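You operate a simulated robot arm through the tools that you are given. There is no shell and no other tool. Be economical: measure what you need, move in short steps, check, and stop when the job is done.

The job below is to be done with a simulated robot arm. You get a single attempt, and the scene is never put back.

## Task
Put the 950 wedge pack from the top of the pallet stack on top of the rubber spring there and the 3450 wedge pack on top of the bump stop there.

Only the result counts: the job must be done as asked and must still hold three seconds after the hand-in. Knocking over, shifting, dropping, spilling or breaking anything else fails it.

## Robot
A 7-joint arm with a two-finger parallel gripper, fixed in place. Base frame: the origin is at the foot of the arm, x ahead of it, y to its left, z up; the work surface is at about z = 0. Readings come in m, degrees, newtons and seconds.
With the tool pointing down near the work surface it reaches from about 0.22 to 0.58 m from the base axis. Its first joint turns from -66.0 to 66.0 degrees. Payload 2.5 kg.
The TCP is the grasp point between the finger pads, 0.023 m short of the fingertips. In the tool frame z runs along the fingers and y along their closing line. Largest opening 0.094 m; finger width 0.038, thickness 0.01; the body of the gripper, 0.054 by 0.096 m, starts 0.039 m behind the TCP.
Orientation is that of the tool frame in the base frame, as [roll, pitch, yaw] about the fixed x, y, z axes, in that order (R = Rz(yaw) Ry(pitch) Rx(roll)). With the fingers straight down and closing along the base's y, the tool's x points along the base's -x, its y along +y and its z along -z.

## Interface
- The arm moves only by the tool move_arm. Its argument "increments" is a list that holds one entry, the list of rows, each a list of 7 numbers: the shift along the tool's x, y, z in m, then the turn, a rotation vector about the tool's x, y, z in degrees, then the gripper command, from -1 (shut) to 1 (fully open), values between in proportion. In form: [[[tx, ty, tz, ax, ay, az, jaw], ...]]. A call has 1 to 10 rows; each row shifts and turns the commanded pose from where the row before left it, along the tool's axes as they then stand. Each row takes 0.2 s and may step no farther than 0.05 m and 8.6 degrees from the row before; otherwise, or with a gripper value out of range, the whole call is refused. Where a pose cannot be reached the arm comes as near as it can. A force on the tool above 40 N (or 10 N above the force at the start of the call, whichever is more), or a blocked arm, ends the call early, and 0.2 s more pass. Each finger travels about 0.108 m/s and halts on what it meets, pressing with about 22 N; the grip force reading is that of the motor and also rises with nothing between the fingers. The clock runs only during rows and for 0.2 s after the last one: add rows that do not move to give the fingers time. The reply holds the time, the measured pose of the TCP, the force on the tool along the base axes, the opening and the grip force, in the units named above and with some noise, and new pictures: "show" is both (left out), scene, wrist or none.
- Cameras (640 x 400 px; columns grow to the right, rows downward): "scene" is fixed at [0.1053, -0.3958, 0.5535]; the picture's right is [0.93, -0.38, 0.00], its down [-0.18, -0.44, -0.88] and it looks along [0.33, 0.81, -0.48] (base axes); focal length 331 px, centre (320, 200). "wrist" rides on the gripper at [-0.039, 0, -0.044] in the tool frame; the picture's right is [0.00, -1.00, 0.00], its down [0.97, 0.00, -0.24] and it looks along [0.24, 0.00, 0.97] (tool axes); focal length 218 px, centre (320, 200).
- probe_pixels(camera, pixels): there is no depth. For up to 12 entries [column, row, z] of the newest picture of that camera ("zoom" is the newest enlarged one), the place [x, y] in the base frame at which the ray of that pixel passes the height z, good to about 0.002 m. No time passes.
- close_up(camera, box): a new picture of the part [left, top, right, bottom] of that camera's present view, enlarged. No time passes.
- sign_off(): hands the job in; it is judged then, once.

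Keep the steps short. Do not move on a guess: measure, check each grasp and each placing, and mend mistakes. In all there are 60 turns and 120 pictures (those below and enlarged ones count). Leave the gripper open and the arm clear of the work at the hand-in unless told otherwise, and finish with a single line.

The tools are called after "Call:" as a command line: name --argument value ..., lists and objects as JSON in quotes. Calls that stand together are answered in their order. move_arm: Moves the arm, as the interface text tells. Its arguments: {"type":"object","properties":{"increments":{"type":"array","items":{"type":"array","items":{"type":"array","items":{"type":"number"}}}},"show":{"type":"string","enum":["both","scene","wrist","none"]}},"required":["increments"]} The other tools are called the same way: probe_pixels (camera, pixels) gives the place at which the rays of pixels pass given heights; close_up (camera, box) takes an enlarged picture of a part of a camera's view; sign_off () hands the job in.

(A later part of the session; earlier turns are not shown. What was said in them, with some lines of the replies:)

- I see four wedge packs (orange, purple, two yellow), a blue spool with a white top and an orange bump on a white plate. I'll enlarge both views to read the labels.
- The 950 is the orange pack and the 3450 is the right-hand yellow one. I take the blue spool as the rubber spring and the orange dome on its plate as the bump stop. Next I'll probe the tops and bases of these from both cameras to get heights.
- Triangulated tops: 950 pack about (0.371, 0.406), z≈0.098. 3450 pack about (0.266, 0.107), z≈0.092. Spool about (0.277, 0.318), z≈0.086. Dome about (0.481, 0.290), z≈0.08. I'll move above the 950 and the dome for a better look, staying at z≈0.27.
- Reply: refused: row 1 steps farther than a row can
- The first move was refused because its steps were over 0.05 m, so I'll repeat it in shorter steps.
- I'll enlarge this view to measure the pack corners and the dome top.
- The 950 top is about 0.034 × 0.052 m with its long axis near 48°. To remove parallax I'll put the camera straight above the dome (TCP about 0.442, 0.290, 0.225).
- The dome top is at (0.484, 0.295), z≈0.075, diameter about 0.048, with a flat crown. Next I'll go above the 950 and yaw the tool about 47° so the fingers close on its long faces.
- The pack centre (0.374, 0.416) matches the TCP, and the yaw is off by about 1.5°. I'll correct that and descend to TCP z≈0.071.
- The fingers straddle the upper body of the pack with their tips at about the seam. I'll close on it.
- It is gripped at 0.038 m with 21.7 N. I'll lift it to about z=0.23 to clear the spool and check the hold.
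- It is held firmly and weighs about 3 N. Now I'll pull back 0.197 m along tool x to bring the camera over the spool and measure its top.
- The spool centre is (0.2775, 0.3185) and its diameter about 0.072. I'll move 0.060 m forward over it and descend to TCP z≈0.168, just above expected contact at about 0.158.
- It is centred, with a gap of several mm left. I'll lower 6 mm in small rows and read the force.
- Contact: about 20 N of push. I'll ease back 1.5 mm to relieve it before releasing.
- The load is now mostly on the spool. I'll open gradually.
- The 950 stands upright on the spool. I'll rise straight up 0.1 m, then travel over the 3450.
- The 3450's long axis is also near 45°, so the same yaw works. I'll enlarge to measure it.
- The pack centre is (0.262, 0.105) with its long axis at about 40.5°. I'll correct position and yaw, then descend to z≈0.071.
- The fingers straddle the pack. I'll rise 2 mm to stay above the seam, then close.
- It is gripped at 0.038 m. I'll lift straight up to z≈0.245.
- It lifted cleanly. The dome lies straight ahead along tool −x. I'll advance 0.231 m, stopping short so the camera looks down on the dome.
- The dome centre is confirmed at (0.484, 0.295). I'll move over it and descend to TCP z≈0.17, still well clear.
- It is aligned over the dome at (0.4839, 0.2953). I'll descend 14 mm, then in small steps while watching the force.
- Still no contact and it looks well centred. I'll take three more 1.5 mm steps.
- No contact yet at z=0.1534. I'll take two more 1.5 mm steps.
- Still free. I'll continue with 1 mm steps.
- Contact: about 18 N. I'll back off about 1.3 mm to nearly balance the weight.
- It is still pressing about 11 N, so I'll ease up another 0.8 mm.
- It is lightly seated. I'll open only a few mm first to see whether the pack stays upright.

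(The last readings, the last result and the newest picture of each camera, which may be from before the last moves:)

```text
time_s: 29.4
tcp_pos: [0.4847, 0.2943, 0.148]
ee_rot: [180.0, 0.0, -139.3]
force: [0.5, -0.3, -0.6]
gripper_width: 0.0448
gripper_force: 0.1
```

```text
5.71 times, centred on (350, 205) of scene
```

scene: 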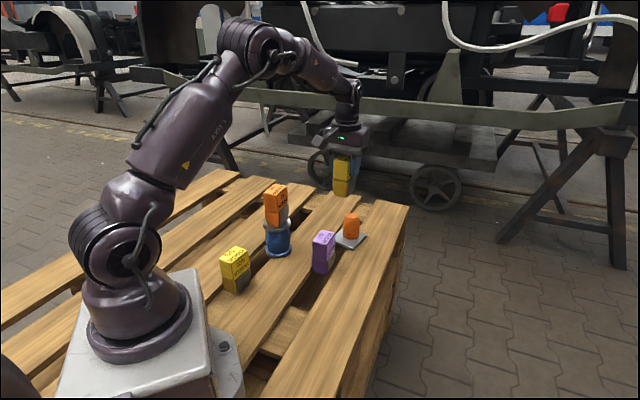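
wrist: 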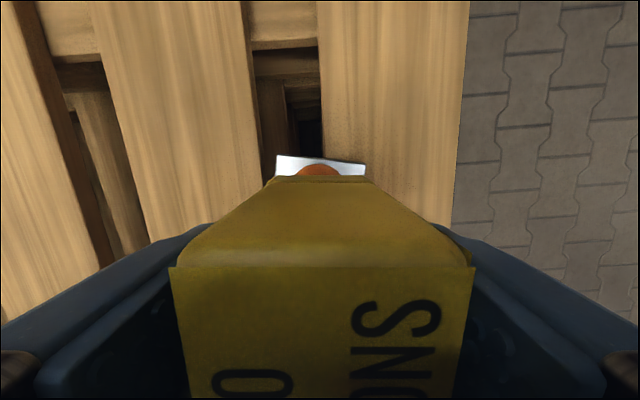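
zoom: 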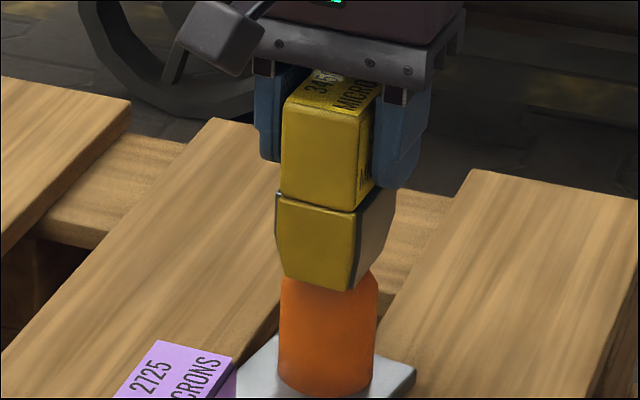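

It stays upright with about 3 mm free on each side. I'll open fully and check again.

Call:
move_arm --increments '[[[0, 0, 0, 0, 0, 0, 0.2], [0, 0, 0, 0, 0, 0, 0.6], [0, 0, 0, 0, 0, 0, 1], [0, 0, 0, 0, 0, 0, 1], [0, 0, 0, 0, 0, 0, 1]]]' --show "wrist"

Call:
close_up --camera "scene" --box '[315, 170, 385, 240]'

```text
time_s: 30.6
tcp_pos: [0.4836, 0.2939, 0.1492]
ee_rot: [-179.9, 0.0, -139.3]
force: [-0.6, 0.8, 0.3]
gripper_width: 0.0943
gripper_force: 0.1
```

wrist: 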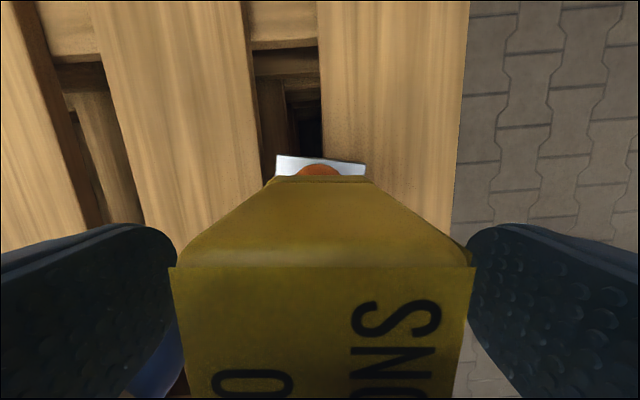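

```text
5.71 times, centred on (350, 205) of scene
```

zoom: 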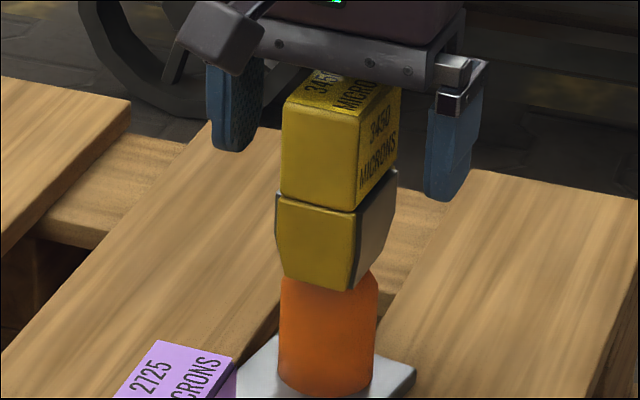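

The pack is unchanged and stable. I'll rise straight up 0.12 m, back away a little and look at the final scene.

Call:
move_arm --increments '[[[0, 0, -0.02, 0, 0, 0, 1], [0, 0, -0.035, 0, 0, 0, 1], [0, 0, -0.035, 0, 0, 0, 1], [0, 0, -0.035, 0, 0, 0, 1], [0.04, 0, 0, 0, 0, 0, 1], [0.04, 0, 0, 0, 0, 0, 1], [0, 0, 0, 0, 0, 0, 1]]]' --show "both"

Call:
close_up --camera "scene" --box '[210, 160, 390, 300]'

```text
time_s: 32.2
tcp_pos: [0.4234, 0.2435, 0.2724]
ee_rot: [179.9, 0.0, -139.3]
force: [0.4, 0.4, -0.5]
gripper_width: 0.0938
gripper_force: 0.0
```

scene: 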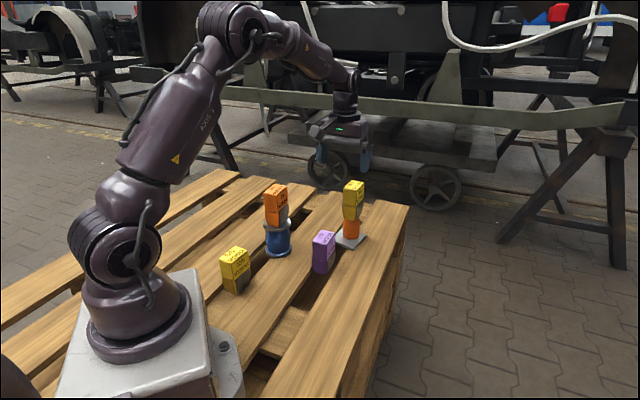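
wrist: 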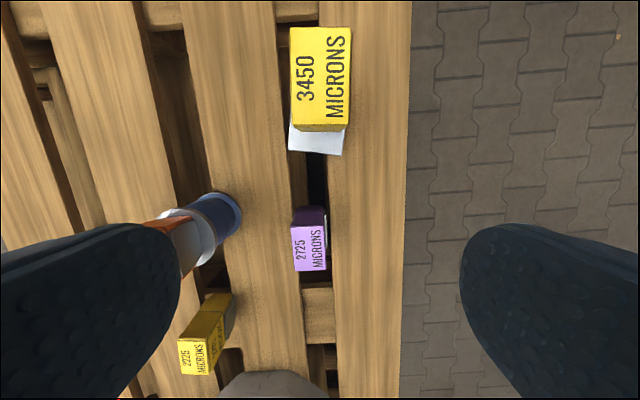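

```text
2.86 times, centred on (300, 230) of scene
```

zoom: 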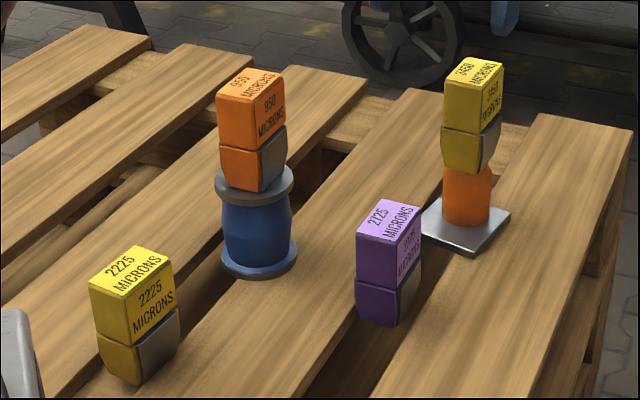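

Both packs stand upright on their targets, nothing else has moved, the gripper is open and the arm is clear. I'm handing it in.

Call:
sign_off

```text
The job is handed in.
```

The 950 wedge pack is on the rubber spring (taken as the blue spool) and the 3450 wedge pack is on the bump stop (taken as the orange dome), both upright at hand-in with the gripper open and the arm clear.
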